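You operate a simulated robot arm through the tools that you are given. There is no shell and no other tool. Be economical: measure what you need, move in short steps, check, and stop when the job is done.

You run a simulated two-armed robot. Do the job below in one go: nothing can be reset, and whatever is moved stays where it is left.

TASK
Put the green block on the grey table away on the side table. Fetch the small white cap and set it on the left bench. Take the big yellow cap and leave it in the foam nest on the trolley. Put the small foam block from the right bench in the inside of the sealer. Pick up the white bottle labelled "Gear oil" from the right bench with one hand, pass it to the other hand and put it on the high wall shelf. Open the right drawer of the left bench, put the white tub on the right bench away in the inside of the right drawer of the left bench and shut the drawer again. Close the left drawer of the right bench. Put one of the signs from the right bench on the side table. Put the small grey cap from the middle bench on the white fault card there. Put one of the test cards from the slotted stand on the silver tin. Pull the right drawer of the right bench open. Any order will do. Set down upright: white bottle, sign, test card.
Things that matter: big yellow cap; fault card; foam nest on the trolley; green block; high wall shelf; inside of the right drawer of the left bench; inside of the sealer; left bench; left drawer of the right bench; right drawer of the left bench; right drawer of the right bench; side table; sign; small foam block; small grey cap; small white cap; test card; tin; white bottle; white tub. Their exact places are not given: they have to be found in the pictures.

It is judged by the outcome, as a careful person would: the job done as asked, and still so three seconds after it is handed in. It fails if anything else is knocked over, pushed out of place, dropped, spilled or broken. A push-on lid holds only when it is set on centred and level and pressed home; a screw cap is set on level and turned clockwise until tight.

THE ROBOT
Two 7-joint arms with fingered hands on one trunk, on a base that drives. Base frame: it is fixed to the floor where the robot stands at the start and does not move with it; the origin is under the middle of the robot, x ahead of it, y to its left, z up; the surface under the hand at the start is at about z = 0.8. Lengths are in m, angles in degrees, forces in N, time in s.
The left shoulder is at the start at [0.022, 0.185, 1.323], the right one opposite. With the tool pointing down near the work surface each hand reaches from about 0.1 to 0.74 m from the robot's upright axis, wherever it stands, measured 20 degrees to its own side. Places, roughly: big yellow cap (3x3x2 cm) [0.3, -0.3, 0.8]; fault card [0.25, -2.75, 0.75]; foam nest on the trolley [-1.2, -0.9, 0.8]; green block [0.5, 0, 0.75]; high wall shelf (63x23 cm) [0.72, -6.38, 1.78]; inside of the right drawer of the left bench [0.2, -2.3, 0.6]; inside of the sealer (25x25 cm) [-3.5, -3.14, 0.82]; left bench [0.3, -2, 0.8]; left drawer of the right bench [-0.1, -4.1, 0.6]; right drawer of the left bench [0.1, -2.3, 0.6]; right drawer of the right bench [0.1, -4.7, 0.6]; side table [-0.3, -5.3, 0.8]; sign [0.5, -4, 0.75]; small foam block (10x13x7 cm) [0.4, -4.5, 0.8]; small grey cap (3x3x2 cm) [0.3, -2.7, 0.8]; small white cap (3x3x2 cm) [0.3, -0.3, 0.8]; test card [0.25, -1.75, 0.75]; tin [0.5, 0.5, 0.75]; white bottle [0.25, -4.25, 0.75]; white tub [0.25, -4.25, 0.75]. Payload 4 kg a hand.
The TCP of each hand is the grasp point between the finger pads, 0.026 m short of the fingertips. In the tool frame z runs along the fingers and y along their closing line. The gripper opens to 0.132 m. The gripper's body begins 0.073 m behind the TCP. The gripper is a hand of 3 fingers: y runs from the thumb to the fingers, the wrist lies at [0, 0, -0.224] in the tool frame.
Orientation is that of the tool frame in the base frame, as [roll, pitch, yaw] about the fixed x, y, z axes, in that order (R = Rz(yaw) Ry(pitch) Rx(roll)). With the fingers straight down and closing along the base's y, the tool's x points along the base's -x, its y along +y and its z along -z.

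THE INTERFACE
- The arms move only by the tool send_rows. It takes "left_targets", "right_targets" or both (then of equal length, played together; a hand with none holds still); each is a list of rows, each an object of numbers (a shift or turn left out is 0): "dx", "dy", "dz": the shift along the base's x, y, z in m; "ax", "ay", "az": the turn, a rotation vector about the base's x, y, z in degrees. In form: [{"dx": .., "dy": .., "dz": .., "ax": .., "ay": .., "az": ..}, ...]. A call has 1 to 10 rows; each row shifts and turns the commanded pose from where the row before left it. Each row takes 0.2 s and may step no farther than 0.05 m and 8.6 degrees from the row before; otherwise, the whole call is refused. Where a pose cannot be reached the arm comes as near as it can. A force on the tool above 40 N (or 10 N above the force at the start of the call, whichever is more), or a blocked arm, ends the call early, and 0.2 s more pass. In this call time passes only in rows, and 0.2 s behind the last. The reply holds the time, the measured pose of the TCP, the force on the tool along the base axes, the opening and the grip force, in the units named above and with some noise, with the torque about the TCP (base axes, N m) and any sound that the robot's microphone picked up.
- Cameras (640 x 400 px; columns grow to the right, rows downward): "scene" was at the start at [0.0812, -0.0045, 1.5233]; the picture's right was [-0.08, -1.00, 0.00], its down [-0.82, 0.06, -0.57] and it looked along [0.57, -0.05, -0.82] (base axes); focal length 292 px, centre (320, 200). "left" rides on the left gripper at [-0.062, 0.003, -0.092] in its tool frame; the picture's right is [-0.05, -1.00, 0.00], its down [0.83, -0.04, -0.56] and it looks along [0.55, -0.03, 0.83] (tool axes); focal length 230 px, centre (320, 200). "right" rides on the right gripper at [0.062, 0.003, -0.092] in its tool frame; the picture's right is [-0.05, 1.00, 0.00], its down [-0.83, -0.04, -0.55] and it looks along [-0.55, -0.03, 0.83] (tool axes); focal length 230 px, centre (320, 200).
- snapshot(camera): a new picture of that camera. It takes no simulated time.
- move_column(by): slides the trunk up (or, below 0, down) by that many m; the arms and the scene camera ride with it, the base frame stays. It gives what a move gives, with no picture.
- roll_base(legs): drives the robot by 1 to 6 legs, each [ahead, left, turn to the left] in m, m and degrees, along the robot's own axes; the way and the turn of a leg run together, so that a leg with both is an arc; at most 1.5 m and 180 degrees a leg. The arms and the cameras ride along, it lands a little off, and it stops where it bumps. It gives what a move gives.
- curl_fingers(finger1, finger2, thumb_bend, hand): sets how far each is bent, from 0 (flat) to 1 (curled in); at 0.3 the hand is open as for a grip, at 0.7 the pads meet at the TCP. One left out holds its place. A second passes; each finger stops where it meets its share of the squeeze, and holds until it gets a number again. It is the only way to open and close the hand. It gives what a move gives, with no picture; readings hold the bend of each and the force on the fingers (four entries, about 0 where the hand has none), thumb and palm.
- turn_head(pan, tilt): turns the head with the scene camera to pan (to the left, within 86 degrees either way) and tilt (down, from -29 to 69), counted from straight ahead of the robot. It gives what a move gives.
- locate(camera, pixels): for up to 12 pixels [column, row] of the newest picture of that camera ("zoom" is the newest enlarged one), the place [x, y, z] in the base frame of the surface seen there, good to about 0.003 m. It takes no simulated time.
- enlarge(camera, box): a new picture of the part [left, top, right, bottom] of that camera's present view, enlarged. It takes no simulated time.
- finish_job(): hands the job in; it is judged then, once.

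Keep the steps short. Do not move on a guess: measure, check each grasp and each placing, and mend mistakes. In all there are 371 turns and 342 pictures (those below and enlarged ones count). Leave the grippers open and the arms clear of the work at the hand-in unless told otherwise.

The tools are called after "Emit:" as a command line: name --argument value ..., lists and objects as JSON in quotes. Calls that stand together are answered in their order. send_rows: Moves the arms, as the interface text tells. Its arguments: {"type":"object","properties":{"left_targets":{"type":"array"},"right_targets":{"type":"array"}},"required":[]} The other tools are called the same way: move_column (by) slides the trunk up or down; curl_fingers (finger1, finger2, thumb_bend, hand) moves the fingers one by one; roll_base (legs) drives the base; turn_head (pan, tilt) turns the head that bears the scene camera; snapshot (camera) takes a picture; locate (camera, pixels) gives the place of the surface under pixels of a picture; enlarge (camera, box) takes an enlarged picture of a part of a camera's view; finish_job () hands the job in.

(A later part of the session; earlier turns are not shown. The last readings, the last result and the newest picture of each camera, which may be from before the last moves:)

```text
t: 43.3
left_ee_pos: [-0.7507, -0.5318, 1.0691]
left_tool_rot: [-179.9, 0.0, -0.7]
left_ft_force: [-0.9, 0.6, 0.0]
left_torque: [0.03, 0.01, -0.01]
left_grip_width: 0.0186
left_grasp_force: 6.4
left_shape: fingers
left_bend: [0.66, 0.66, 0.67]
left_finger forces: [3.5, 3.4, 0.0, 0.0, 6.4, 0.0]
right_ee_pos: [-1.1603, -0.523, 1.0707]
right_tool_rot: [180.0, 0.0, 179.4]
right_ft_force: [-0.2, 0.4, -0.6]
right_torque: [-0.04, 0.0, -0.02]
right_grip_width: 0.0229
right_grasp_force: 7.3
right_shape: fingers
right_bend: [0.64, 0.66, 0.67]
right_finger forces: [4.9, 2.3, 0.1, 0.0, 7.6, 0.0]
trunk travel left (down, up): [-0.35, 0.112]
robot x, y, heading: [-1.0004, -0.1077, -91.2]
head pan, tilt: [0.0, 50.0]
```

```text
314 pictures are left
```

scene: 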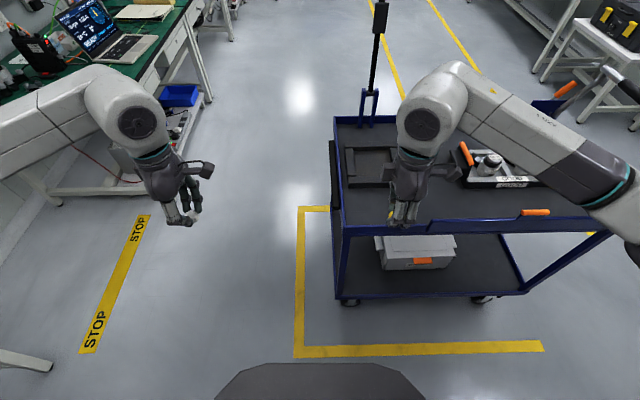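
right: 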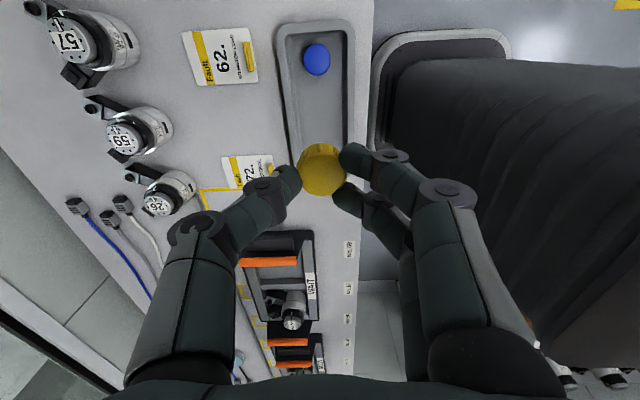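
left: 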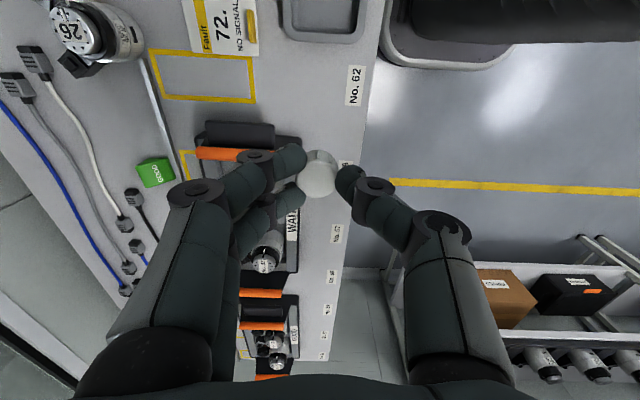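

Emit:
enlarge --camera "scene" --box '[320, 90, 480, 190]'

Emit:
enlarge --camera "right" --box '[160, 0, 480, 200]'

```text
4.00 times, centred on (400, 140) of scene
```

zoom: 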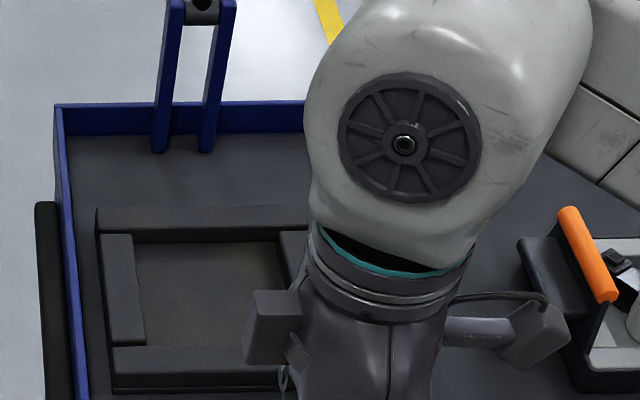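

```text
2.00 times, centred on (320, 100) of right
```

zoom: 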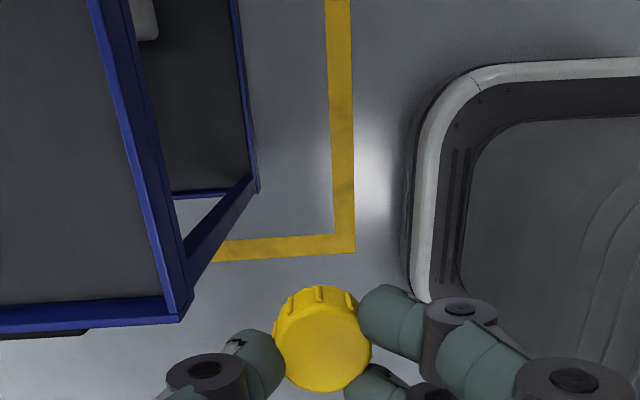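

The nest is a rectangular foam frame. I measure it.

Emit:
enlarge --camera "scene" --box '[320, 90, 480, 190]'

Emit:
locate --camera "zoom" --pixels '[[105, 220], [115, 365], [140, 250], [145, 340], [270, 340], [270, 250], [290, 265], [205, 290], [80, 300], [45, 300], [210, 360], [180, 145]]'

```text
4.00 times, centred on (400, 140) of scene
```

zoom: 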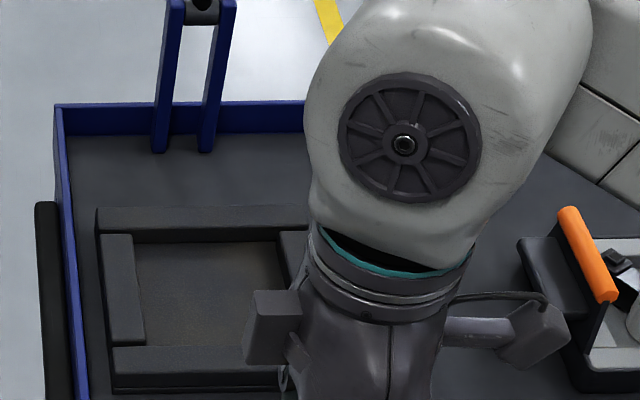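

```text
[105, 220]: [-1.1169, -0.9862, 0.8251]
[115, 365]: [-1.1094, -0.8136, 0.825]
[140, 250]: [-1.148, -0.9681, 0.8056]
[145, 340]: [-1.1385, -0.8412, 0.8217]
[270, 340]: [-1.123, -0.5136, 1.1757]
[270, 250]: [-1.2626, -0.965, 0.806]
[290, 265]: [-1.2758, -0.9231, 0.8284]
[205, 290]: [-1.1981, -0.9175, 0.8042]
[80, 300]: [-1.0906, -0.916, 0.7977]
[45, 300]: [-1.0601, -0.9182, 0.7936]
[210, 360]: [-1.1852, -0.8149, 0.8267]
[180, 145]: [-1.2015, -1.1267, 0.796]
```

Emit:
locate --camera "scene" --pixels '[[320, 366], [320, 385], [340, 235], [345, 300]]'

```text
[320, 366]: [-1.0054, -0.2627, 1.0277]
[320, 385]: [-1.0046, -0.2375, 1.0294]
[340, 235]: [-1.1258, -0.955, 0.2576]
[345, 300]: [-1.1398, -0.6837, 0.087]
```

Emit:
roll_base --legs '[[0.12, -0.08, 0]]'

```text
t: 44.6
left_ee_pos: [-0.8306, -0.6489, 1.071]
left_tool_rot: [179.9, 0.2, -0.8]
left_ft_force: [0.0, -0.5, 0.1]
left_torque: [-0.02, 0.0, 0.0]
left_grip_width: 0.0184
left_grasp_force: 6.8
left_shape: fingers
left_bend: [0.66, 0.66, 0.67]
left_finger forces: [3.4, 3.5, 0.0, 0.0, 6.5, 0.0]
right_ee_pos: [-1.239, -0.64, 1.0703]
right_tool_rot: [-179.9, -0.1, 179.3]
right_ft_force: [0.7, -0.2, 0.8]
right_torque: [-0.02, 0.03, 0.01]
right_grip_width: 0.0232
right_grasp_force: 6.9
right_shape: fingers
right_bend: [0.64, 0.66, 0.67]
right_finger forces: [4.9, 2.4, 0.0, 0.0, 7.5, 0.1]
trunk travel left (down, up): [-0.35, 0.112]
robot x, y, heading: [-1.0827, -0.2257, -91.5]
head pan, tilt: [0.0, 50.0]
```

Emit:
send_rows --right_targets '[{"dx": 0.013, "dy": -0.045}, {"dx": 0.013, "dy": -0.045}, {"dx": 0.013, "dy": -0.045}, {"dy": -0.045}, {"dy": -0.045}, {"dy": -0.04}, {"dz": -0.05}, {"dz": -0.05}, {"dz": -0.05}, {"dz": -0.04}]'

Emit:
snapshot --camera "right"

Emit:
snapshot --camera "scene"

```text
t: 46.8
left_ee_pos: [-0.831, -0.6504, 1.0698]
left_tool_rot: [-180.0, 0.1, -0.7]
left_ft_force: [-0.9, 0.6, -0.1]
left_torque: [-0.03, 0.02, 0.0]
left_grip_width: 0.0187
left_grasp_force: 7.3
left_shape: fingers
left_bend: [0.66, 0.66, 0.67]
left_finger forces: [3.5, 3.5, 0.0, 0.0, 6.5, 0.1]
right_ee_pos: [-1.202, -0.9038, 0.8806]
right_tool_rot: [-180.0, 0.0, 179.2]
right_ft_force: [-0.1, -0.1, 0.1]
right_torque: [0.0, -0.01, -0.02]
right_grip_width: 0.0227
right_grasp_force: 7.1
right_shape: fingers
right_bend: [0.64, 0.66, 0.67]
right_finger forces: [4.8, 2.5, 0.1, 0.0, 7.3, 0.0]
trunk travel left (down, up): [-0.35, 0.112]
robot x, y, heading: [-1.0817, -0.219, -91.3]
head pan, tilt: [0.0, 50.0]
```

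```text
310 pictures are left
```

right: 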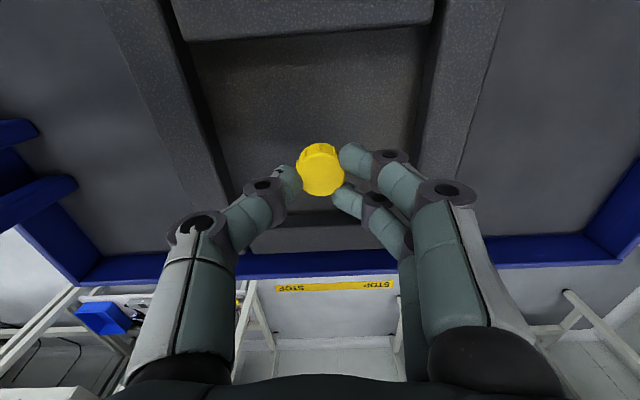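

```text
309 pictures are left
```

scene: 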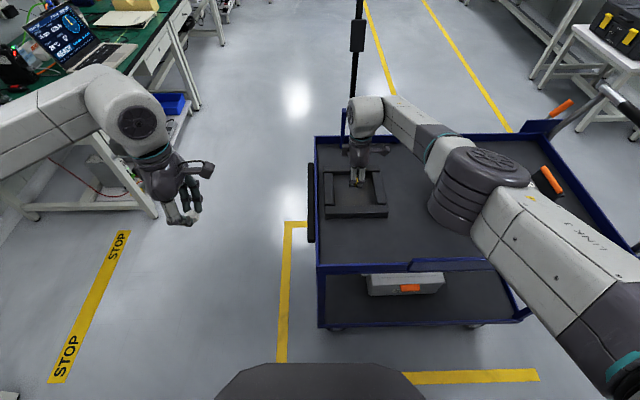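

Centred over the nest. I lower to just about floor contact and open slightly.

Emit:
send_rows --right_targets '[{"dz": -0.02}, {"dz": -0.012}, {"dz": -0.006}]'

Emit:
curl_fingers --hand "right" --finger1 0.58 --finger2 0.58 --thumb_bend 0.58

Emit:
snapshot --camera "right"

```text
t: 47.6
left_ee_pos: [-0.83, -0.6505, 1.0693]
left_tool_rot: [180.0, 0.0, -0.7]
left_ft_force: [-0.1, 0.0, -0.3]
left_torque: [-0.01, -0.02, 0.0]
left_grip_width: 0.0184
left_grasp_force: 7.2
left_shape: fingers
left_bend: [0.66, 0.66, 0.67]
left_finger forces: [3.6, 3.4, 0.1, 0.1, 6.5, 0.0]
right_ee_pos: [-1.2004, -0.9003, 0.8668]
right_tool_rot: [-179.9, 0.1, 179.3]
right_ft_force: [0.7, -0.1, 0.6]
right_torque: [-0.04, 0.02, 0.0]
right_grip_width: 0.0227
right_grasp_force: 7.4
right_shape: fingers
right_bend: [0.64, 0.66, 0.67]
right_finger forces: [4.8, 2.3, 0.0, 0.0, 7.2, 0.1]
right hand out of reach, approached as far as the arm can: row 1, 2, 3
trunk travel left (down, up): [-0.35, 0.112]
robot x, y, heading: [-1.0809, -0.225, -91.3]
head pan, tilt: [0.0, 50.0]
```

```text
t: 48.6
left_ee_pos: [-0.8311, -0.6501, 1.0691]
left_tool_rot: [-179.9, 0.1, -0.8]
left_ft_force: [-0.1, 0.0, 0.9]
left_torque: [-0.01, -0.01, 0.03]
left_grip_width: 0.0185
left_grasp_force: 6.8
left_shape: fingers
left_bend: [0.66, 0.66, 0.67]
left_finger forces: [3.5, 3.4, 0.0, 0.0, 6.6, 0.0]
right_ee_pos: [-1.2004, -0.9002, 0.8663]
right_tool_rot: [-179.9, 0.0, 179.3]
right_ft_force: [0.8, -0.8, -0.5]
right_torque: [0.01, 0.0, 0.0]
right_grip_width: 0.0441
right_grasp_force: 0.1
right_shape: fingers
right_bend: [0.57, 0.57, 0.57]
right_finger forces: [0.1, 0.0, 0.1, 0.1, 0.0, 0.0]
trunk travel left (down, up): [-0.35, 0.112]
robot x, y, heading: [-1.0792, -0.2215, -91.0]
head pan, tilt: [0.0, 50.0]
```

```text
308 pictures are left
```

right: 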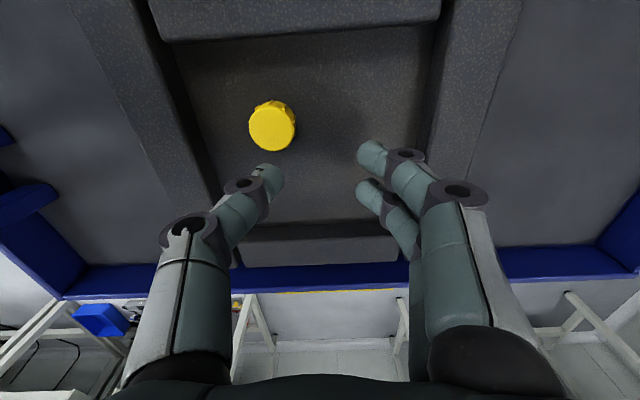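

The hand had hit its reach limit so the cap fell about 2 cm, but it landed upright in the nest. I raise and retract the right arm.

Emit:
send_rows --right_targets '[{"dz": 0.05}, {"dz": 0.05}, {"dz": 0.05}, {"dz": 0.05}, {"dy": 0.05}, {"dy": 0.05}, {"dy": 0.05}, {"dy": 0.05}, {"dy": 0.05}]'

Emit:
turn_head --pan 0 --tilt 45

Emit:
snapshot --camera "scene"

Emit:
enlarge --camera "scene" --box '[310, 130, 430, 205]'

```text
t: 50.6
left_ee_pos: [-0.831, -0.6487, 1.0705]
left_tool_rot: [179.8, 0.0, -0.8]
left_ft_force: [-0.7, -0.1, 0.5]
left_torque: [-0.02, -0.04, -0.01]
left_grip_width: 0.0187
left_grasp_force: 7.0
left_shape: fingers
left_bend: [0.66, 0.66, 0.67]
left_finger forces: [3.6, 3.5, 0.1, 0.1, 6.4, 0.0]
right_ee_pos: [-1.1971, -0.6518, 1.0679]
right_tool_rot: [-179.9, 0.0, 179.2]
right_ft_force: [0.4, -0.1, 1.0]
right_torque: [0.03, 0.02, -0.01]
right_grip_width: 0.0446
right_grasp_force: 0.1
right_shape: fingers
right_bend: [0.57, 0.57, 0.57]
right_finger forces: [0.0, 0.0, 0.0, 0.0, 0.0, 0.0]
trunk travel left (down, up): [-0.35, 0.112]
robot x, y, heading: [-1.0804, -0.2242, -91.5]
head pan, tilt: [0.0, 50.0]
```

```text
t: 51.3
left_ee_pos: [-0.8313, -0.6498, 1.0703]
left_tool_rot: [-180.0, 0.0, -0.9]
left_ft_force: [-0.9, -0.3, 0.4]
left_torque: [-0.04, 0.02, -0.01]
left_grip_width: 0.0187
left_grasp_force: 6.8
left_shape: fingers
left_bend: [0.66, 0.66, 0.67]
left_finger forces: [3.6, 3.6, 0.0, 0.0, 6.5, 0.0]
right_ee_pos: [-1.197, -0.6525, 1.067]
right_tool_rot: [-180.0, -0.1, 179.3]
right_ft_force: [-0.1, 0.0, -0.5]
right_torque: [0.02, 0.04, 0.02]
right_grip_width: 0.0442
right_grasp_force: 0.0
right_shape: fingers
right_bend: [0.57, 0.57, 0.57]
right_finger forces: [0.1, 0.0, 0.1, 0.1, 0.0, 0.1]
trunk travel left (down, up): [-0.35, 0.112]
robot x, y, heading: [-1.0801, -0.2199, -91.2]
head pan, tilt: [0.0, 45.0]
```

```text
307 pictures are left
```

scene: 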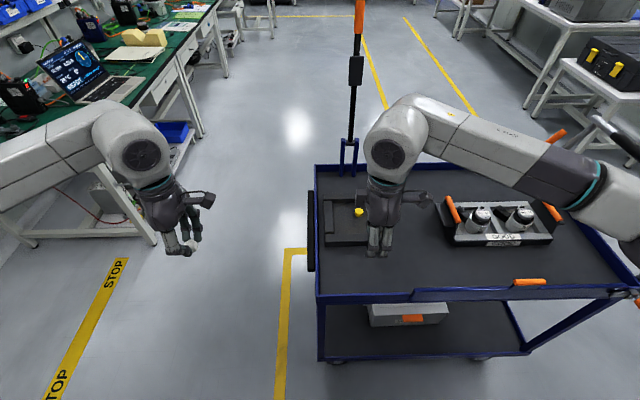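

```text
5.33 times, centred on (370, 168) of scene
```

zoom: 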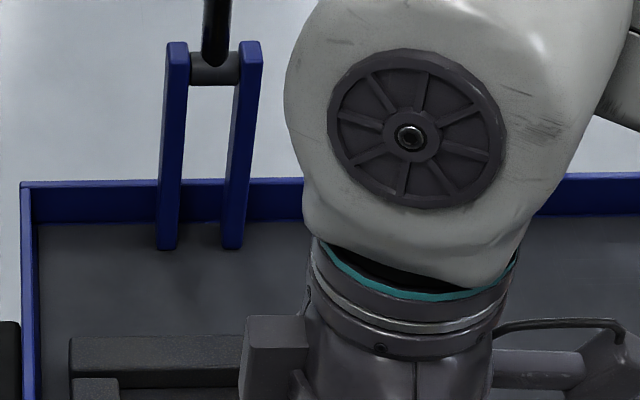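

The cap stands in the nest. I measure the left bench's edge before driving there.

Emit:
locate --camera "scene" --pixels '[[205, 15], [160, 70], [130, 108], [200, 130], [150, 240], [100, 120], [115, 57], [145, 38]]'

```text
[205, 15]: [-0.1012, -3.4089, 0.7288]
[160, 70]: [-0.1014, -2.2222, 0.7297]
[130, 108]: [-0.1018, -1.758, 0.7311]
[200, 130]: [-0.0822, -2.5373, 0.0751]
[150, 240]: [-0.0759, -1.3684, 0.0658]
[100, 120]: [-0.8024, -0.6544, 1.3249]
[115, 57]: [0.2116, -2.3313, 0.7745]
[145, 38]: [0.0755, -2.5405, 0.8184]
```

Bench edge is at x≈−0.10, top z≈0.75. I drive to (−0.6, −1.9) and turn to face it.

Emit:
roll_base --legs '[[0, 0.5, 0], [1.5, 0, 0], [0.15, 0, 0], [0, 0, 91]]'

Emit:
turn_head --pan 0 --tilt 42

Emit:
snapshot --camera "scene"

```text
t: 66.1
left_ee_pos: [-0.1443, -1.6146, 1.0704]
left_tool_rot: [179.9, 0.0, 90.9]
left_ft_force: [-0.5, 0.1, 0.8]
left_torque: [-0.01, 0.0, -0.01]
left_grip_width: 0.0184
left_grasp_force: 6.1
left_shape: fingers
left_bend: [0.66, 0.66, 0.67]
left_finger forces: [3.6, 3.5, 0.1, 0.0, 6.2, 0.0]
right_ee_pos: [-0.1305, -1.9811, 1.067]
right_tool_rot: [-180.0, -0.1, -89.0]
right_ft_force: [-1.0, 0.2, 0.2]
right_torque: [0.0, 0.01, -0.01]
right_grip_width: 0.0443
right_grasp_force: 0.1
right_shape: fingers
right_bend: [0.57, 0.57, 0.57]
right_finger forces: [0.0, 0.0, 0.0, 0.0, 0.0, 0.0]
trunk travel left (down, up): [-0.35, 0.112]
robot x, y, heading: [-0.5632, -1.8744, 0.3]
head pan, tilt: [0.0, 45.0]
```

```text
t: 66.7
left_ee_pos: [-0.1444, -1.6156, 1.0701]
left_tool_rot: [180.0, 0.0, 90.9]
left_ft_force: [-0.1, 0.6, 0.9]
left_torque: [0.03, -0.01, 0.0]
left_grip_width: 0.0182
left_grasp_force: 6.7
left_shape: fingers
left_bend: [0.66, 0.66, 0.67]
left_finger forces: [3.5, 3.6, 0.0, 0.1, 6.2, 0.0]
right_ee_pos: [-0.1296, -1.9811, 1.0685]
right_tool_rot: [180.0, -0.1, -89.0]
right_ft_force: [0.2, 0.4, -0.2]
right_torque: [-0.02, 0.02, -0.01]
right_grip_width: 0.0443
right_grasp_force: 0.1
right_shape: fingers
right_bend: [0.57, 0.57, 0.57]
right_finger forces: [0.1, 0.0, 0.1, 0.0, 0.1, 0.1]
trunk travel left (down, up): [-0.35, 0.112]
robot x, y, heading: [-0.5665, -1.8795, 0.4]
head pan, tilt: [0.0, 42.0]
```

```text
305 pictures are left
```

scene: 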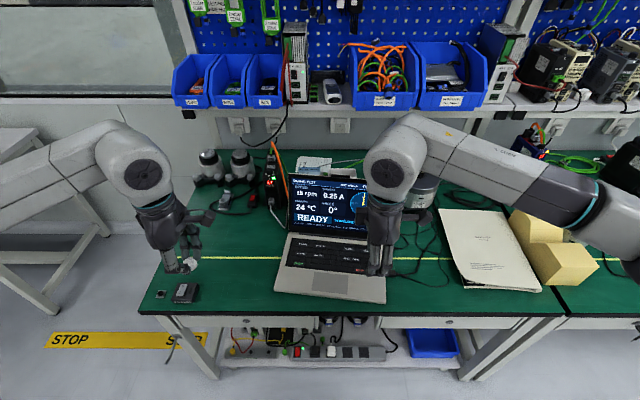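

Emit:
locate --camera "scene" --pixels '[[240, 285], [240, 300], [230, 265], [272, 300], [195, 300], [330, 300], [255, 240]]'

Emit:
enlarge --camera "scene" --box '[130, 140, 450, 340]'

Emit:
enlarge --camera "scene" --box '[400, 140, 640, 290]'

```text
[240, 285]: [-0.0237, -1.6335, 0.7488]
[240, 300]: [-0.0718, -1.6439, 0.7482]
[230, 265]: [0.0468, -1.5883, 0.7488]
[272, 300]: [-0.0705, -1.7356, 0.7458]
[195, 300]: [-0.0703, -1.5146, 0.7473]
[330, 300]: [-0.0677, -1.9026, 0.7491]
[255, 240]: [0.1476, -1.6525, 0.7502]
```

```text
2.00 times, centred on (290, 240) of scene
```

zoom: 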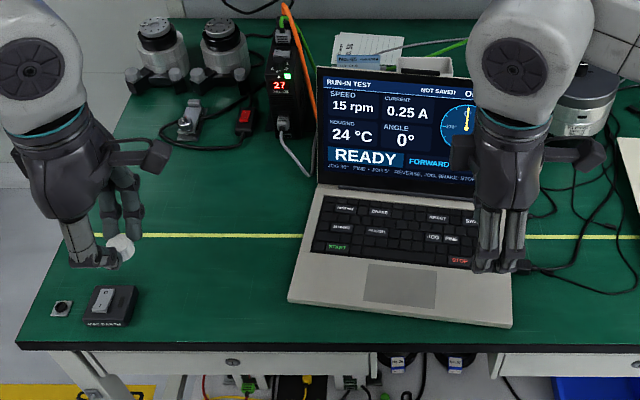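

```text
2.67 times, centred on (520, 215) of scene
```

zoom: 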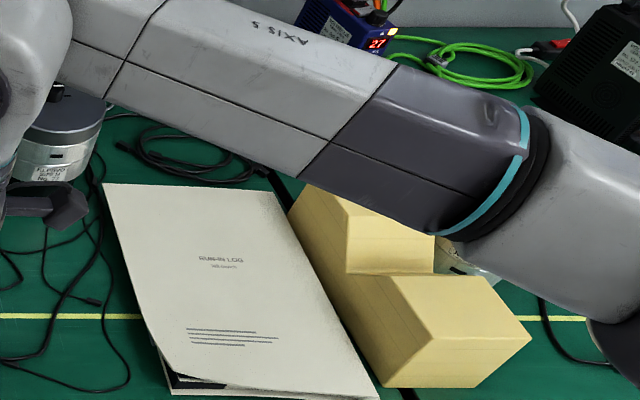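

I bring the white cap over a free spot at (−0.02, −1.625).

Emit:
send_rows --left_targets '[{"dx": 0.042, "dy": -0.003}, {"dx": 0.042, "dy": -0.003}, {"dx": 0.04, "dy": -0.003}, {"dz": -0.05}, {"dz": -0.05}, {"dz": -0.05}, {"dz": -0.05}, {"dz": -0.04}]'

Emit:
snapshot --camera "left"

```text
t: 68.5
left_ee_pos: [-0.0183, -1.6243, 0.8283]
left_tool_rot: [180.0, 0.0, 90.9]
left_ft_force: [0.7, 0.4, 0.0]
left_torque: [-0.03, -0.02, -0.03]
left_grip_width: 0.0183
left_grasp_force: 6.9
left_shape: fingers
left_bend: [0.66, 0.66, 0.67]
left_finger forces: [3.7, 3.7, 0.0, 0.1, 6.0, 0.0]
right_ee_pos: [-0.131, -1.98, 1.0668]
right_tool_rot: [-180.0, 0.0, -89.0]
right_ft_force: [-0.1, 0.5, -0.4]
right_torque: [-0.02, 0.0, 0.02]
right_grip_width: 0.0444
right_grasp_force: 0.0
right_shape: fingers
right_bend: [0.57, 0.57, 0.57]
right_finger forces: [0.0, 0.1, 0.0, 0.0, 0.0, 0.0]
trunk travel left (down, up): [-0.35, 0.112]
robot x, y, heading: [-0.5652, -1.8735, 0.6]
head pan, tilt: [0.0, 42.0]
```

```text
302 pictures are left
```

left: 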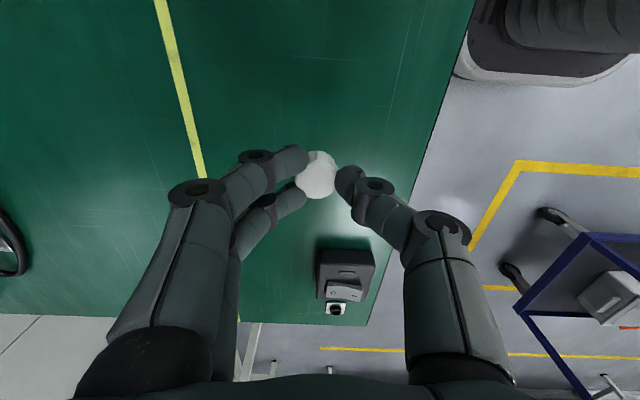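

Emit:
send_rows --left_targets '[{"dz": -0.02}, {"dz": -0.014}, {"dz": -0.006}]'

```text
t: 69.3
left_ee_pos: [-0.0213, -1.6235, 0.7916]
left_tool_rot: [180.0, 0.1, 90.8]
left_ft_force: [0.1, 0.5, -0.9]
left_torque: [-0.01, 0.02, 0.0]
left_grip_width: 0.0184
left_grasp_force: 6.6
left_shape: fingers
left_bend: [0.66, 0.66, 0.67]
left_finger forces: [3.6, 3.6, 0.1, 0.0, 6.0, 0.0]
right_ee_pos: [-0.1316, -1.9802, 1.0676]
right_tool_rot: [-180.0, 0.1, -89.0]
right_ft_force: [0.0, -0.6, -0.4]
right_torque: [0.0, -0.02, 0.01]
right_grip_width: 0.0441
right_grasp_force: 0.2
right_shape: fingers
right_bend: [0.57, 0.57, 0.57]
right_finger forces: [0.0, 0.0, 0.0, 0.1, 0.0, 0.0]
trunk travel left (down, up): [-0.35, 0.112]
robot x, y, heading: [-0.5648, -1.8772, 0.4]
head pan, tilt: [0.0, 42.0]
```

No contact yet; a few mm more.

Emit:
send_rows --left_targets '[{"dz": -0.003}, {"dz": -0.002}, {"dz": -0.002}]'

```text
t: 70.1
left_ee_pos: [-0.0199, -1.6229, 0.7843]
left_tool_rot: [180.0, 0.0, 90.9]
left_ft_force: [0.6, 0.0, 1.1]
left_torque: [0.02, 0.0, 0.0]
left_grip_width: 0.0179
left_grasp_force: 7.1
left_shape: fingers
left_bend: [0.66, 0.66, 0.67]
left_finger forces: [3.9, 3.9, 0.1, 0.0, 6.7, 0.1]
right_ee_pos: [-0.1321, -1.9819, 1.068]
right_tool_rot: [-180.0, 0.0, -89.1]
right_ft_force: [-0.1, 0.2, 0.8]
right_torque: [-0.01, 0.0, -0.01]
right_grip_width: 0.0446
right_grasp_force: 0.0
right_shape: fingers
right_bend: [0.57, 0.57, 0.57]
right_finger forces: [0.1, 0.0, 0.0, 0.0, 0.1, 0.0]
trunk travel left (down, up): [-0.35, 0.112]
robot x, y, heading: [-0.5655, -1.8806, 0.3]
head pan, tilt: [0.0, 42.0]
```

Slight contact shows. I open the hand.

Emit:
curl_fingers --hand "left" --finger1 0.55 --finger2 0.55 --thumb_bend 0.55

Emit:
send_rows --left_targets '[{"dz": 0.03}, {"dz": 0.05}, {"dz": 0.05}, {"dz": 0.05}, {"dz": 0.05}, {"dz": 0.05, "dx": -0.05}, {"dx": -0.05}]'

Emit:
snapshot --camera "scene"

```text
t: 71.1
left_ee_pos: [-0.0202, -1.6238, 0.7828]
left_tool_rot: [-179.9, -0.1, 90.9]
left_ft_force: [0.8, 1.5, -0.5]
left_torque: [-0.02, -0.01, 0.0]
left_grip_width: 0.0507
left_grasp_force: 0.1
left_shape: fingers
left_bend: [0.55, 0.55, 0.55]
left_finger forces: [0.1, 0.1, 0.1, 0.0, 0.1, 0.0]
right_ee_pos: [-0.131, -1.9812, 1.0666]
right_tool_rot: [179.9, 0.1, -89.0]
right_ft_force: [-0.2, -0.2, -0.7]
right_torque: [0.0, -0.02, -0.02]
right_grip_width: 0.0444
right_grasp_force: 0.1
right_shape: fingers
right_bend: [0.57, 0.57, 0.57]
right_finger forces: [0.0, 0.0, 0.0, 0.0, 0.0, 0.0]
trunk travel left (down, up): [-0.35, 0.112]
robot x, y, heading: [-0.5631, -1.8758, 0.2]
head pan, tilt: [0.0, 42.0]
```

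```text
refused: row 6 steps farther than a row can; nothing moved
```

```text
301 pictures are left
```

scene: 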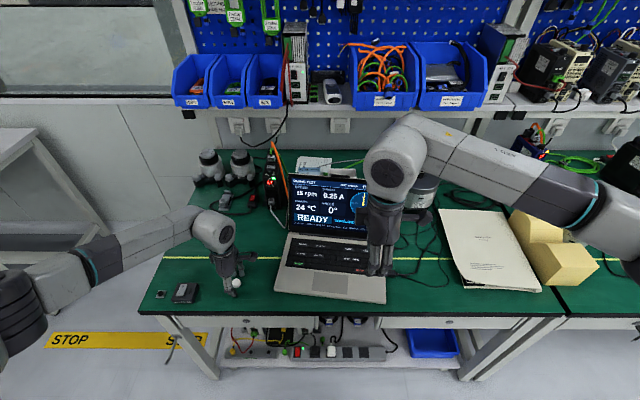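

Released. I raise both hands and look at the card stand behind the laptop.

Emit:
send_rows --left_targets '[{"dz": 0.03}, {"dz": 0.05}, {"dz": 0.05}, {"dz": 0.05}, {"dz": 0.05}, {"dz": 0.03}, {"dx": -0.05}, {"dx": -0.05}]' --right_targets '[{"dz": 0.0}, {"dz": 0.0}, {"dy": -0.04}, {"dy": -0.04}, {"dy": -0.04}, {"dy": -0.04}, {"dx": -0.05}, {"dx": -0.03}]'

Emit:
turn_head --pan 5 --tilt 38

Emit:
snapshot --camera "scene"

Emit:
enlarge --camera "scene" --box '[270, 140, 430, 240]'

```text
t: 72.9
left_ee_pos: [-0.1189, -1.6232, 1.0411]
left_tool_rot: [180.0, 0.0, 91.0]
left_ft_force: [0.0, -0.5, 0.2]
left_torque: [0.03, -0.02, -0.02]
left_grip_width: 0.0507
left_grasp_force: 0.1
left_shape: fingers
left_bend: [0.55, 0.55, 0.55]
left_finger forces: [0.1, 0.0, 0.1, 0.0, 0.0, 0.1]
right_ee_pos: [-0.2142, -2.1442, 1.0683]
right_tool_rot: [-179.8, -0.1, -89.0]
right_ft_force: [-0.4, 1.1, 0.0]
right_torque: [0.03, 0.01, -0.01]
right_grip_width: 0.0442
right_grasp_force: 0.2
right_shape: fingers
right_bend: [0.57, 0.57, 0.57]
right_finger forces: [0.0, 0.0, 0.0, 0.0, 0.0, 0.0]
trunk travel left (down, up): [-0.35, 0.112]
robot x, y, heading: [-0.5635, -1.8805, 0.4]
head pan, tilt: [0.0, 42.0]
```

```text
t: 73.6
left_ee_pos: [-0.117, -1.6251, 1.0417]
left_tool_rot: [179.9, 0.0, 90.9]
left_ft_force: [-0.3, 0.1, -0.9]
left_torque: [-0.03, -0.02, 0.01]
left_grip_width: 0.0507
left_grasp_force: 0.1
left_shape: fingers
left_bend: [0.55, 0.55, 0.55]
left_finger forces: [0.0, 0.0, 0.1, 0.0, 0.0, 0.0]
right_ee_pos: [-0.2117, -2.1429, 1.0666]
right_tool_rot: [-180.0, 0.1, -89.0]
right_ft_force: [0.2, -0.3, 0.5]
right_torque: [0.03, 0.04, -0.02]
right_grip_width: 0.0442
right_grasp_force: 0.1
right_shape: fingers
right_bend: [0.57, 0.57, 0.57]
right_finger forces: [0.0, 0.0, 0.0, 0.0, 0.1, 0.0]
trunk travel left (down, up): [-0.35, 0.112]
robot x, y, heading: [-0.5644, -1.8764, 0.1]
head pan, tilt: [5.0, 38.0]
```

```text
300 pictures are left
```

scene: 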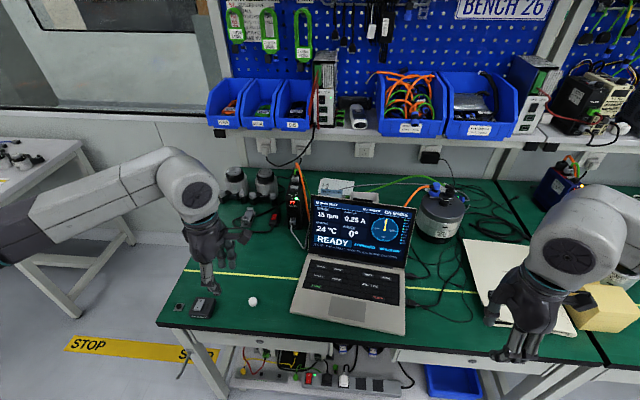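

```text
4.00 times, centred on (350, 190) of scene
```

zoom: 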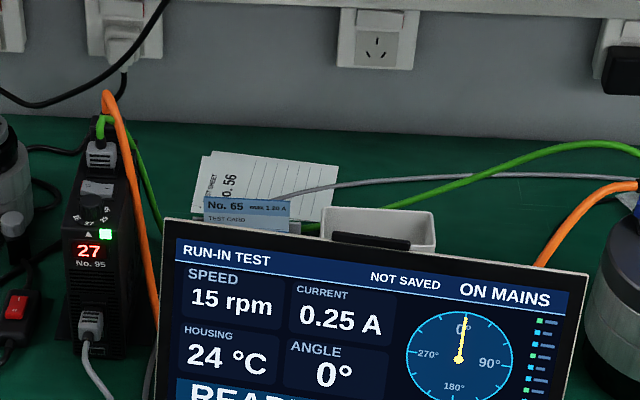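

The white cap stands on the bench. A blue "No. 65 TEST CARD" stands behind the laptop. I raise the trunk to look over the screen.

Emit:
move_column --by 0.11

Emit:
enlarge --camera "scene" --box '[270, 160, 430, 260]'

Emit:
locate --camera "zoom" --pixels '[[245, 150], [210, 200], [290, 205], [250, 215], [330, 240], [430, 240], [165, 250], [580, 300], [100, 130], [370, 270]]'

```text
t: 75.0
left_ee_pos: [-0.1198, -1.6252, 1.1538]
left_tool_rot: [180.0, 0.0, 90.9]
left_ft_force: [0.6, 0.5, -0.2]
left_torque: [0.0, -0.01, 0.02]
left_grip_width: 0.0508
left_grasp_force: 0.0
left_shape: fingers
left_bend: [0.55, 0.55, 0.55]
left_finger forces: [0.0, 0.1, 0.1, 0.1, 0.1, 0.0]
right_ee_pos: [-0.2102, -2.141, 1.1776]
right_tool_rot: [-180.0, 0.0, -89.0]
right_ft_force: [0.1, -0.7, 0.4]
right_torque: [-0.01, -0.02, -0.03]
right_grip_width: 0.0439
right_grasp_force: 0.1
right_shape: fingers
right_bend: [0.57, 0.57, 0.57]
right_finger forces: [0.0, 0.0, 0.0, 0.0, 0.1, 0.0]
trunk travel left (down, up): [-0.46, 0.002]
robot x, y, heading: [-0.5631, -1.8808, 0.5]
head pan, tilt: [5.0, 38.0]
```

```text
4.00 times, centred on (350, 210) of scene
```

zoom: 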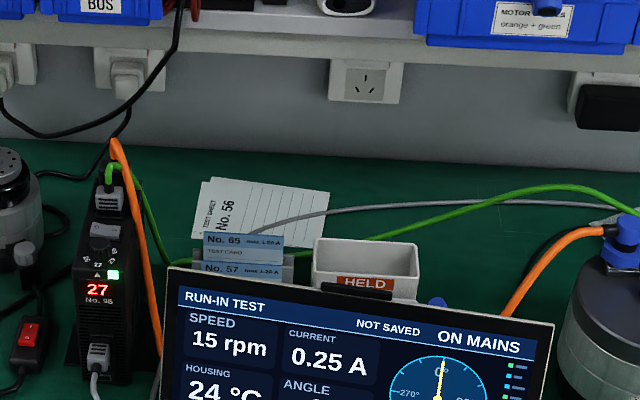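

```text
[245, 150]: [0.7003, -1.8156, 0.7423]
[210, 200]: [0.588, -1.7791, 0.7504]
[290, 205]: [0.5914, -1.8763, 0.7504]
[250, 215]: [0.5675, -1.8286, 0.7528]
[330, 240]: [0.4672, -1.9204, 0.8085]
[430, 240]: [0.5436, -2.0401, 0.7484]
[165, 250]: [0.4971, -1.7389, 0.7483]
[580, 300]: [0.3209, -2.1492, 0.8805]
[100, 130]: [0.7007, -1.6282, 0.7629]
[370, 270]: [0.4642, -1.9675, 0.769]
```

Emit:
locate --camera "zoom" --pixels '[[210, 240], [280, 242], [240, 252], [210, 268], [280, 272], [198, 278], [290, 262], [165, 275], [200, 285], [550, 325], [175, 290]]'

Emit:
enlarge --camera "scene" --box '[305, 210, 365, 248]'

```text
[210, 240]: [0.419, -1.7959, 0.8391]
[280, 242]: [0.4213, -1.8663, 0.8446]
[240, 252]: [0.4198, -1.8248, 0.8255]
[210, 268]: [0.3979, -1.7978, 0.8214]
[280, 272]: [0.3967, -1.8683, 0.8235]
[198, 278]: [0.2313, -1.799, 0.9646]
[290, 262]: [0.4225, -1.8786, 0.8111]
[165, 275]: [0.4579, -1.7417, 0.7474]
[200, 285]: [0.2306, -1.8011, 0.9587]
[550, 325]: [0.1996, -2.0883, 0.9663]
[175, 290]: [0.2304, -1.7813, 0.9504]
```

```text
10.53 times, centred on (335, 229) of scene
```

zoom: 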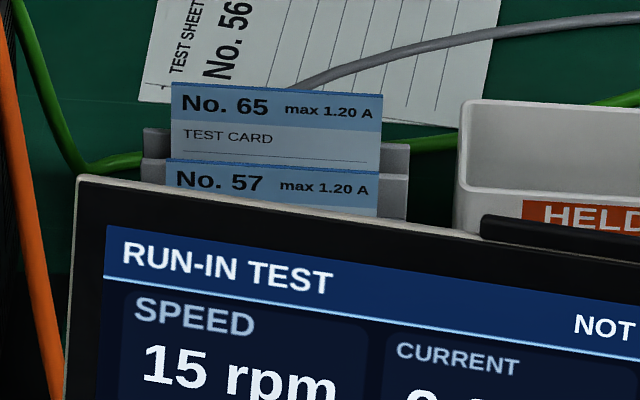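

Cards stand at x≈0.42 (No. 65, top z≈0.846) and 0.397. I check the shelf front overhead and then drive nearer.

Emit:
snapshot --camera "scene"

Emit:
locate --camera "scene" --pixels '[[350, 165], [400, 160], [240, 150], [470, 170], [330, 100], [300, 60]]'

Emit:
roll_base --legs '[[0, -0.15, 0], [0.2, 0, 0]]'

```text
296 pictures are left
```

scene: 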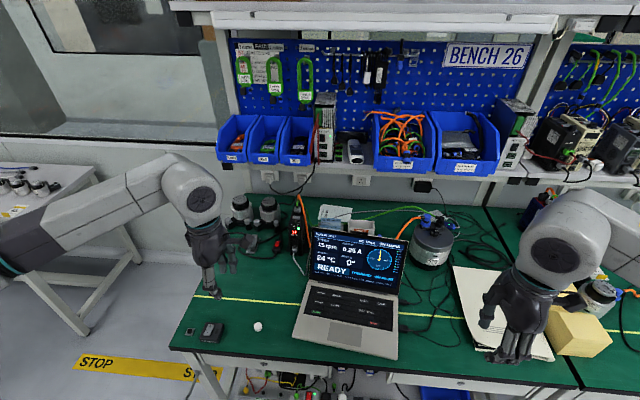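

```text
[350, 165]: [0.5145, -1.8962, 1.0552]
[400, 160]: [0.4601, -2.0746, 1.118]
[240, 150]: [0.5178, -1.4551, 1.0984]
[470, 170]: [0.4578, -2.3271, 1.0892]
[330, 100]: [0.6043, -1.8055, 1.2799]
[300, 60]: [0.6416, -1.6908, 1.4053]
```

```text
t: 77.6
left_ee_pos: [0.082, -1.7698, 1.155]
left_tool_rot: [179.7, 0.1, 91.1]
left_ft_force: [-0.8, 0.0, 0.5]
left_torque: [-0.03, -0.03, 0.01]
left_grip_width: 0.0507
left_grasp_force: 0.0
left_shape: fingers
left_bend: [0.55, 0.55, 0.55]
left_finger forces: [0.1, 0.0, 0.0, 0.0, 0.0, 0.0]
right_ee_pos: [-0.0078, -2.2866, 1.1792]
right_tool_rot: [-179.8, 0.1, -88.8]
right_ft_force: [-0.2, 0.7, 0.0]
right_torque: [0.02, -0.01, 0.04]
right_grip_width: 0.0442
right_grasp_force: 0.0
right_shape: fingers
right_bend: [0.57, 0.57, 0.57]
right_finger forces: [0.0, 0.0, 0.0, 0.0, 0.0, 0.0]
trunk travel left (down, up): [-0.46, 0.002]
robot x, y, heading: [-0.3592, -2.0243, 0.6]
head pan, tilt: [5.0, 38.0]
```

Shelf front lies at x≈0.46–0.52, so I'll tilt the hand a bit (wrist back toward me). I drive 9 cm nearer and bring the left hand behind the screen, high.

Emit:
roll_base --legs '[[0.09, -0.03, 0]]'

Emit:
curl_fingers --hand "left" --finger1 0.59 --finger2 0.59 --thumb_bend 0.59

Emit:
send_rows --left_targets '[{"dx": 0.04, "ay": -6}, {"dx": 0.04, "ay": -6}, {"dx": 0.04, "ay": -6}, {"dx": 0.04, "dy": -0.01}, {"dx": 0.03, "dy": -0.01}]'

```text
t: 78.5
left_ee_pos: [0.0965, -1.7726, 1.1531]
left_tool_rot: [179.9, 0.0, 91.5]
left_ft_force: [0.0, -0.2, -0.6]
left_torque: [-0.01, 0.0, 0.0]
left_grip_width: 0.0509
left_grasp_force: 0.1
left_shape: fingers
left_bend: [0.55, 0.55, 0.55]
left_finger forces: [0.0, 0.0, 0.1, 0.0, 0.0, 0.0]
right_ee_pos: [0.0083, -2.2896, 1.1781]
right_tool_rot: [180.0, 0.0, -88.4]
right_ft_force: [0.5, 0.6, 0.0]
right_torque: [0.02, 0.03, -0.03]
right_grip_width: 0.0442
right_grasp_force: 0.0
right_shape: fingers
right_bend: [0.57, 0.57, 0.57]
right_finger forces: [0.1, 0.1, 0.0, 0.0, 0.0, 0.1]
trunk travel left (down, up): [-0.46, 0.002]
robot x, y, heading: [-0.3456, -2.032, 1.0]
head pan, tilt: [5.0, 38.0]
stopped in leg 1: the robot was blocked; the commanded pose is now the measured one
```

```text
t: 79.5
left_ee_pos: [0.0946, -1.7732, 1.1538]
left_tool_rot: [179.9, 0.0, 91.6]
left_ft_force: [-0.6, 0.2, -0.1]
left_torque: [0.0, 0.0, 0.01]
left_grip_width: 0.0386
left_grasp_force: 0.0
left_shape: fingers
left_bend: [0.59, 0.59, 0.59]
left_finger forces: [0.0, 0.1, 0.0, 0.0, 0.0, 0.0]
right_ee_pos: [0.0093, -2.2907, 1.1772]
right_tool_rot: [-179.9, -0.1, -88.5]
right_ft_force: [0.5, 0.0, 0.1]
right_torque: [-0.01, -0.01, -0.01]
right_grip_width: 0.0442
right_grasp_force: 0.0
right_shape: fingers
right_bend: [0.57, 0.57, 0.57]
right_finger forces: [0.1, 0.1, 0.1, 0.0, 0.0, 0.1]
trunk travel left (down, up): [-0.46, 0.002]
robot x, y, heading: [-0.3492, -2.0333, 1.0]
head pan, tilt: [5.0, 38.0]
```

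```text
t: 80.7
left_ee_pos: [0.2866, -1.7953, 1.1555]
left_tool_rot: [162.1, 0.4, 91.4]
left_ft_force: [0.2, 0.2, -1.0]
left_torque: [0.0, 0.0, 0.05]
left_grip_width: 0.0386
left_grasp_force: 0.2
left_shape: fingers
left_bend: [0.59, 0.59, 0.59]
left_finger forces: [0.0, 0.0, 0.0, 0.1, 0.1, 0.1]
right_ee_pos: [0.011, -2.2907, 1.1781]
right_tool_rot: [180.0, 0.1, -88.5]
right_ft_force: [0.2, -0.3, -0.2]
right_torque: [-0.04, 0.01, -0.02]
right_grip_width: 0.0443
right_grasp_force: 0.1
right_shape: fingers
right_bend: [0.57, 0.57, 0.57]
right_finger forces: [0.0, 0.0, 0.0, 0.1, 0.0, 0.0]
trunk travel left (down, up): [-0.46, 0.002]
robot x, y, heading: [-0.3461, -2.0293, 0.6]
head pan, tilt: [5.0, 38.0]
```

The base bumps the bench at x≈−0.35, so I need more tilt and a lower trunk. I lower the trunk 0.11 and move the hand ahead while tilting.

Emit:
move_column --by -0.11

Emit:
send_rows --left_targets '[{"dx": 0.03, "dy": -0.012, "ay": -4}, {"dx": 0.03, "dy": -0.012, "ay": -4}, {"dx": 0.03, "dy": -0.012, "ay": -4}, {"dx": 0.02}, {"dx": 0.02}]'

Emit:
snapshot --camera "scene"

Emit:
snapshot --camera "left"

```text
t: 82.1
left_ee_pos: [0.2853, -1.7926, 1.0424]
left_tool_rot: [161.9, 0.6, 91.3]
left_ft_force: [0.5, 0.1, 0.0]
left_torque: [0.01, -0.04, -0.01]
left_grip_width: 0.0387
left_grasp_force: 0.1
left_shape: fingers
left_bend: [0.59, 0.59, 0.59]
left_finger forces: [0.1, 0.0, 0.0, 0.1, 0.0, 0.0]
right_ee_pos: [0.0083, -2.2919, 1.0687]
right_tool_rot: [-180.0, -0.1, -88.5]
right_ft_force: [-1.3, 0.0, 0.3]
right_torque: [-0.02, -0.01, -0.01]
right_grip_width: 0.0442
right_grasp_force: 0.0
right_shape: fingers
right_bend: [0.57, 0.57, 0.57]
right_finger forces: [0.0, 0.0, 0.0, 0.0, 0.0, 0.1]
trunk travel left (down, up): [-0.35, 0.112]
robot x, y, heading: [-0.3465, -2.0285, 1.0]
head pan, tilt: [5.0, 38.0]
```

```text
t: 83.3
left_ee_pos: [0.416, -1.8293, 1.044]
left_tool_rot: [149.9, 0.7, 91.3]
left_ft_force: [0.3, -0.5, -0.2]
left_torque: [-0.03, 0.01, 0.05]
left_grip_width: 0.0384
left_grasp_force: 0.1
left_shape: fingers
left_bend: [0.59, 0.59, 0.59]
left_finger forces: [0.1, 0.0, 0.0, 0.0, 0.0, 0.0]
right_ee_pos: [0.0102, -2.2917, 1.0667]
right_tool_rot: [-180.0, 0.1, -88.6]
right_ft_force: [0.6, 0.9, 0.6]
right_torque: [-0.02, 0.0, 0.03]
right_grip_width: 0.0444
right_grasp_force: 0.1
right_shape: fingers
right_bend: [0.57, 0.57, 0.57]
right_finger forces: [0.1, 0.1, 0.1, 0.1, 0.0, 0.0]
trunk travel left (down, up): [-0.35, 0.112]
robot x, y, heading: [-0.3483, -2.0288, 0.8]
head pan, tilt: [5.0, 38.0]
```

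```text
295 pictures are left
```

scene: 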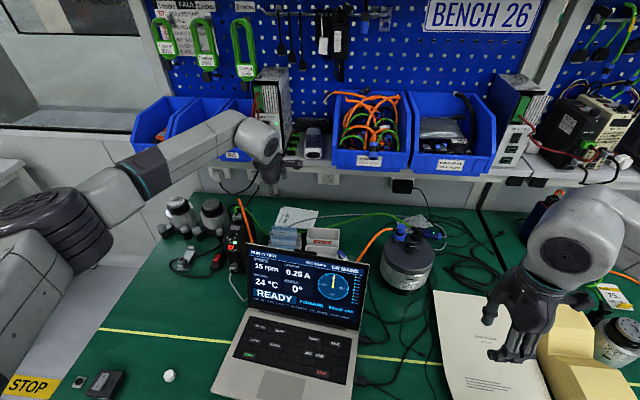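

```text
294 pictures are left
```

left: 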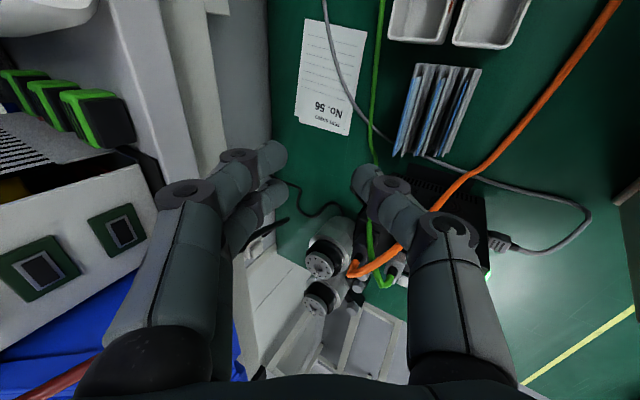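

The left camera sees three cards in the stand. I measure them.

Emit:
enlarge --camera "left" --box '[370, 50, 498, 170]'

Emit:
locate --camera "left" --pixels '[[418, 70], [400, 153], [445, 72], [425, 155], [473, 75], [448, 152], [425, 66], [483, 70]]'

```text
3.33 times, centred on (434, 110) of left
```

zoom: 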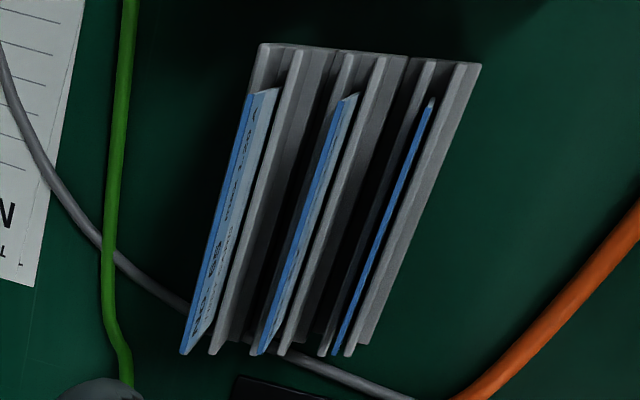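

```text
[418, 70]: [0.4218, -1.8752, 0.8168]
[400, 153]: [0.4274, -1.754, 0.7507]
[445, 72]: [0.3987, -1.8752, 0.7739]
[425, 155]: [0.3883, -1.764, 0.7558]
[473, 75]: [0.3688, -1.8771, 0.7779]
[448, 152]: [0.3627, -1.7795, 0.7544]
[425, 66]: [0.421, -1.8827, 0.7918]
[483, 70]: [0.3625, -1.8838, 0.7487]
```

Cards at x≈0.42/0.397/0.37, upright. I lower the trunk 0.11 (hand ends at z≈0.93, clear of cards), then reduce the tilt.

Emit:
move_column --by -0.11

Emit:
send_rows --left_targets '[{"dx": 0.002, "ay": 5}, {"dx": 0.002, "ay": 5}]'

Emit:
snapshot --camera "scene"

Emit:
snapshot --camera "left"

```text
t: 84.7
left_ee_pos: [0.4139, -1.8291, 0.9354]
left_tool_rot: [150.0, 0.8, 91.2]
left_ft_force: [0.1, 0.5, 0.0]
left_torque: [0.01, 0.0, 0.01]
left_grip_width: 0.0385
left_grasp_force: 0.1
left_shape: fingers
left_bend: [0.59, 0.59, 0.59]
left_finger forces: [0.0, 0.1, 0.1, 0.1, 0.1, 0.1]
right_ee_pos: [0.0102, -2.2915, 0.9593]
right_tool_rot: [-179.8, 0.0, -88.5]
right_ft_force: [-0.4, 0.2, 0.6]
right_torque: [0.01, -0.02, 0.0]
right_grip_width: 0.0442
right_grasp_force: 0.1
right_shape: fingers
right_bend: [0.57, 0.57, 0.57]
right_finger forces: [0.1, 0.0, 0.0, 0.0, 0.0, 0.0]
trunk travel left (down, up): [-0.24, 0.222]
robot x, y, heading: [-0.3489, -2.0247, 1.1]
head pan, tilt: [5.0, 38.0]
```

```text
t: 85.3
left_ee_pos: [0.4202, -1.8292, 0.9329]
left_tool_rot: [160.0, 0.5, 91.4]
left_ft_force: [0.6, -0.7, 0.1]
left_torque: [0.01, 0.02, 0.0]
left_grip_width: 0.0388
left_grasp_force: 0.1
left_shape: fingers
left_bend: [0.59, 0.59, 0.59]
left_finger forces: [0.1, 0.1, 0.0, 0.0, 0.0, 0.0]
right_ee_pos: [0.0092, -2.2915, 0.9582]
right_tool_rot: [-179.8, -0.1, -88.5]
right_ft_force: [-0.3, 0.1, -0.7]
right_torque: [-0.02, 0.0, 0.0]
right_grip_width: 0.0441
right_grasp_force: 0.0
right_shape: fingers
right_bend: [0.57, 0.57, 0.57]
right_finger forces: [0.1, 0.0, 0.0, 0.0, 0.1, 0.0]
trunk travel left (down, up): [-0.24, 0.222]
robot x, y, heading: [-0.3432, -2.0263, 0.7]
head pan, tilt: [5.0, 38.0]
```

```text
292 pictures are left
```

scene: 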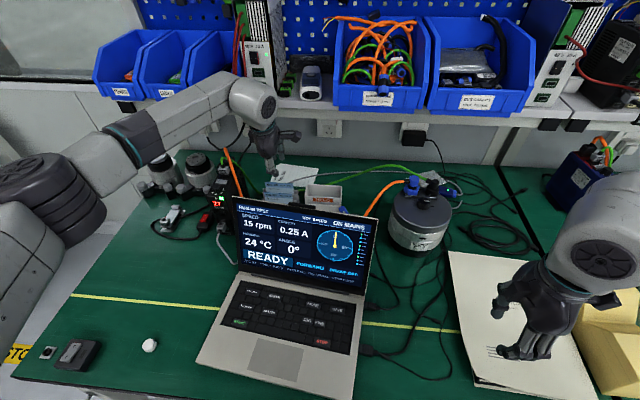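

```text
291 pictures are left
```

left: 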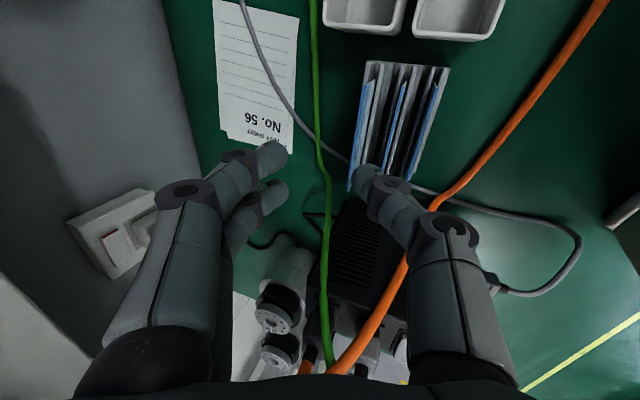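

Good clearance. I lower to z≈0.872 and check.

Emit:
send_rows --left_targets '[{"dz": -0.025, "dy": -0.002}, {"dz": -0.02}, {"dz": -0.015}]'

Emit:
snapshot --camera "left"

Emit:
enlarge --camera "scene" --box '[200, 110, 360, 210]'

```text
t: 86.1
left_ee_pos: [0.4193, -1.8306, 0.8741]
left_tool_rot: [160.1, 0.4, 91.5]
left_ft_force: [-0.1, -0.1, -0.2]
left_torque: [-0.01, 0.0, 0.02]
left_grip_width: 0.0386
left_grasp_force: 0.0
left_shape: fingers
left_bend: [0.59, 0.59, 0.59]
left_finger forces: [0.0, 0.0, 0.0, 0.0, 0.0, 0.0]
right_ee_pos: [0.0094, -2.2906, 0.9574]
right_tool_rot: [-180.0, 0.0, -88.4]
right_ft_force: [-0.7, 1.0, -0.5]
right_torque: [-0.05, 0.01, 0.01]
right_grip_width: 0.0442
right_grasp_force: 0.1
right_shape: fingers
right_bend: [0.57, 0.57, 0.57]
right_finger forces: [0.0, 0.0, 0.1, 0.1, 0.0, 0.0]
trunk travel left (down, up): [-0.24, 0.222]
robot x, y, heading: [-0.3473, -2.0285, 1.1]
head pan, tilt: [5.0, 38.0]
```

```text
290 pictures are left
```

left: 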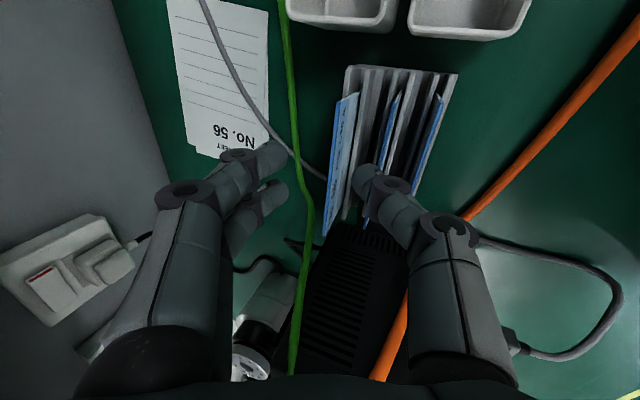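

```text
4.00 times, centred on (280, 160) of scene
```

zoom: 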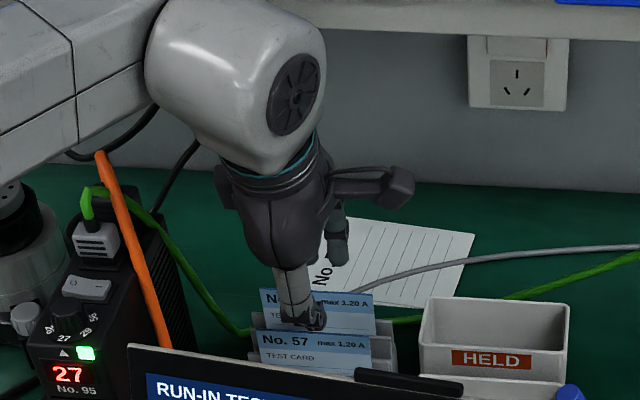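

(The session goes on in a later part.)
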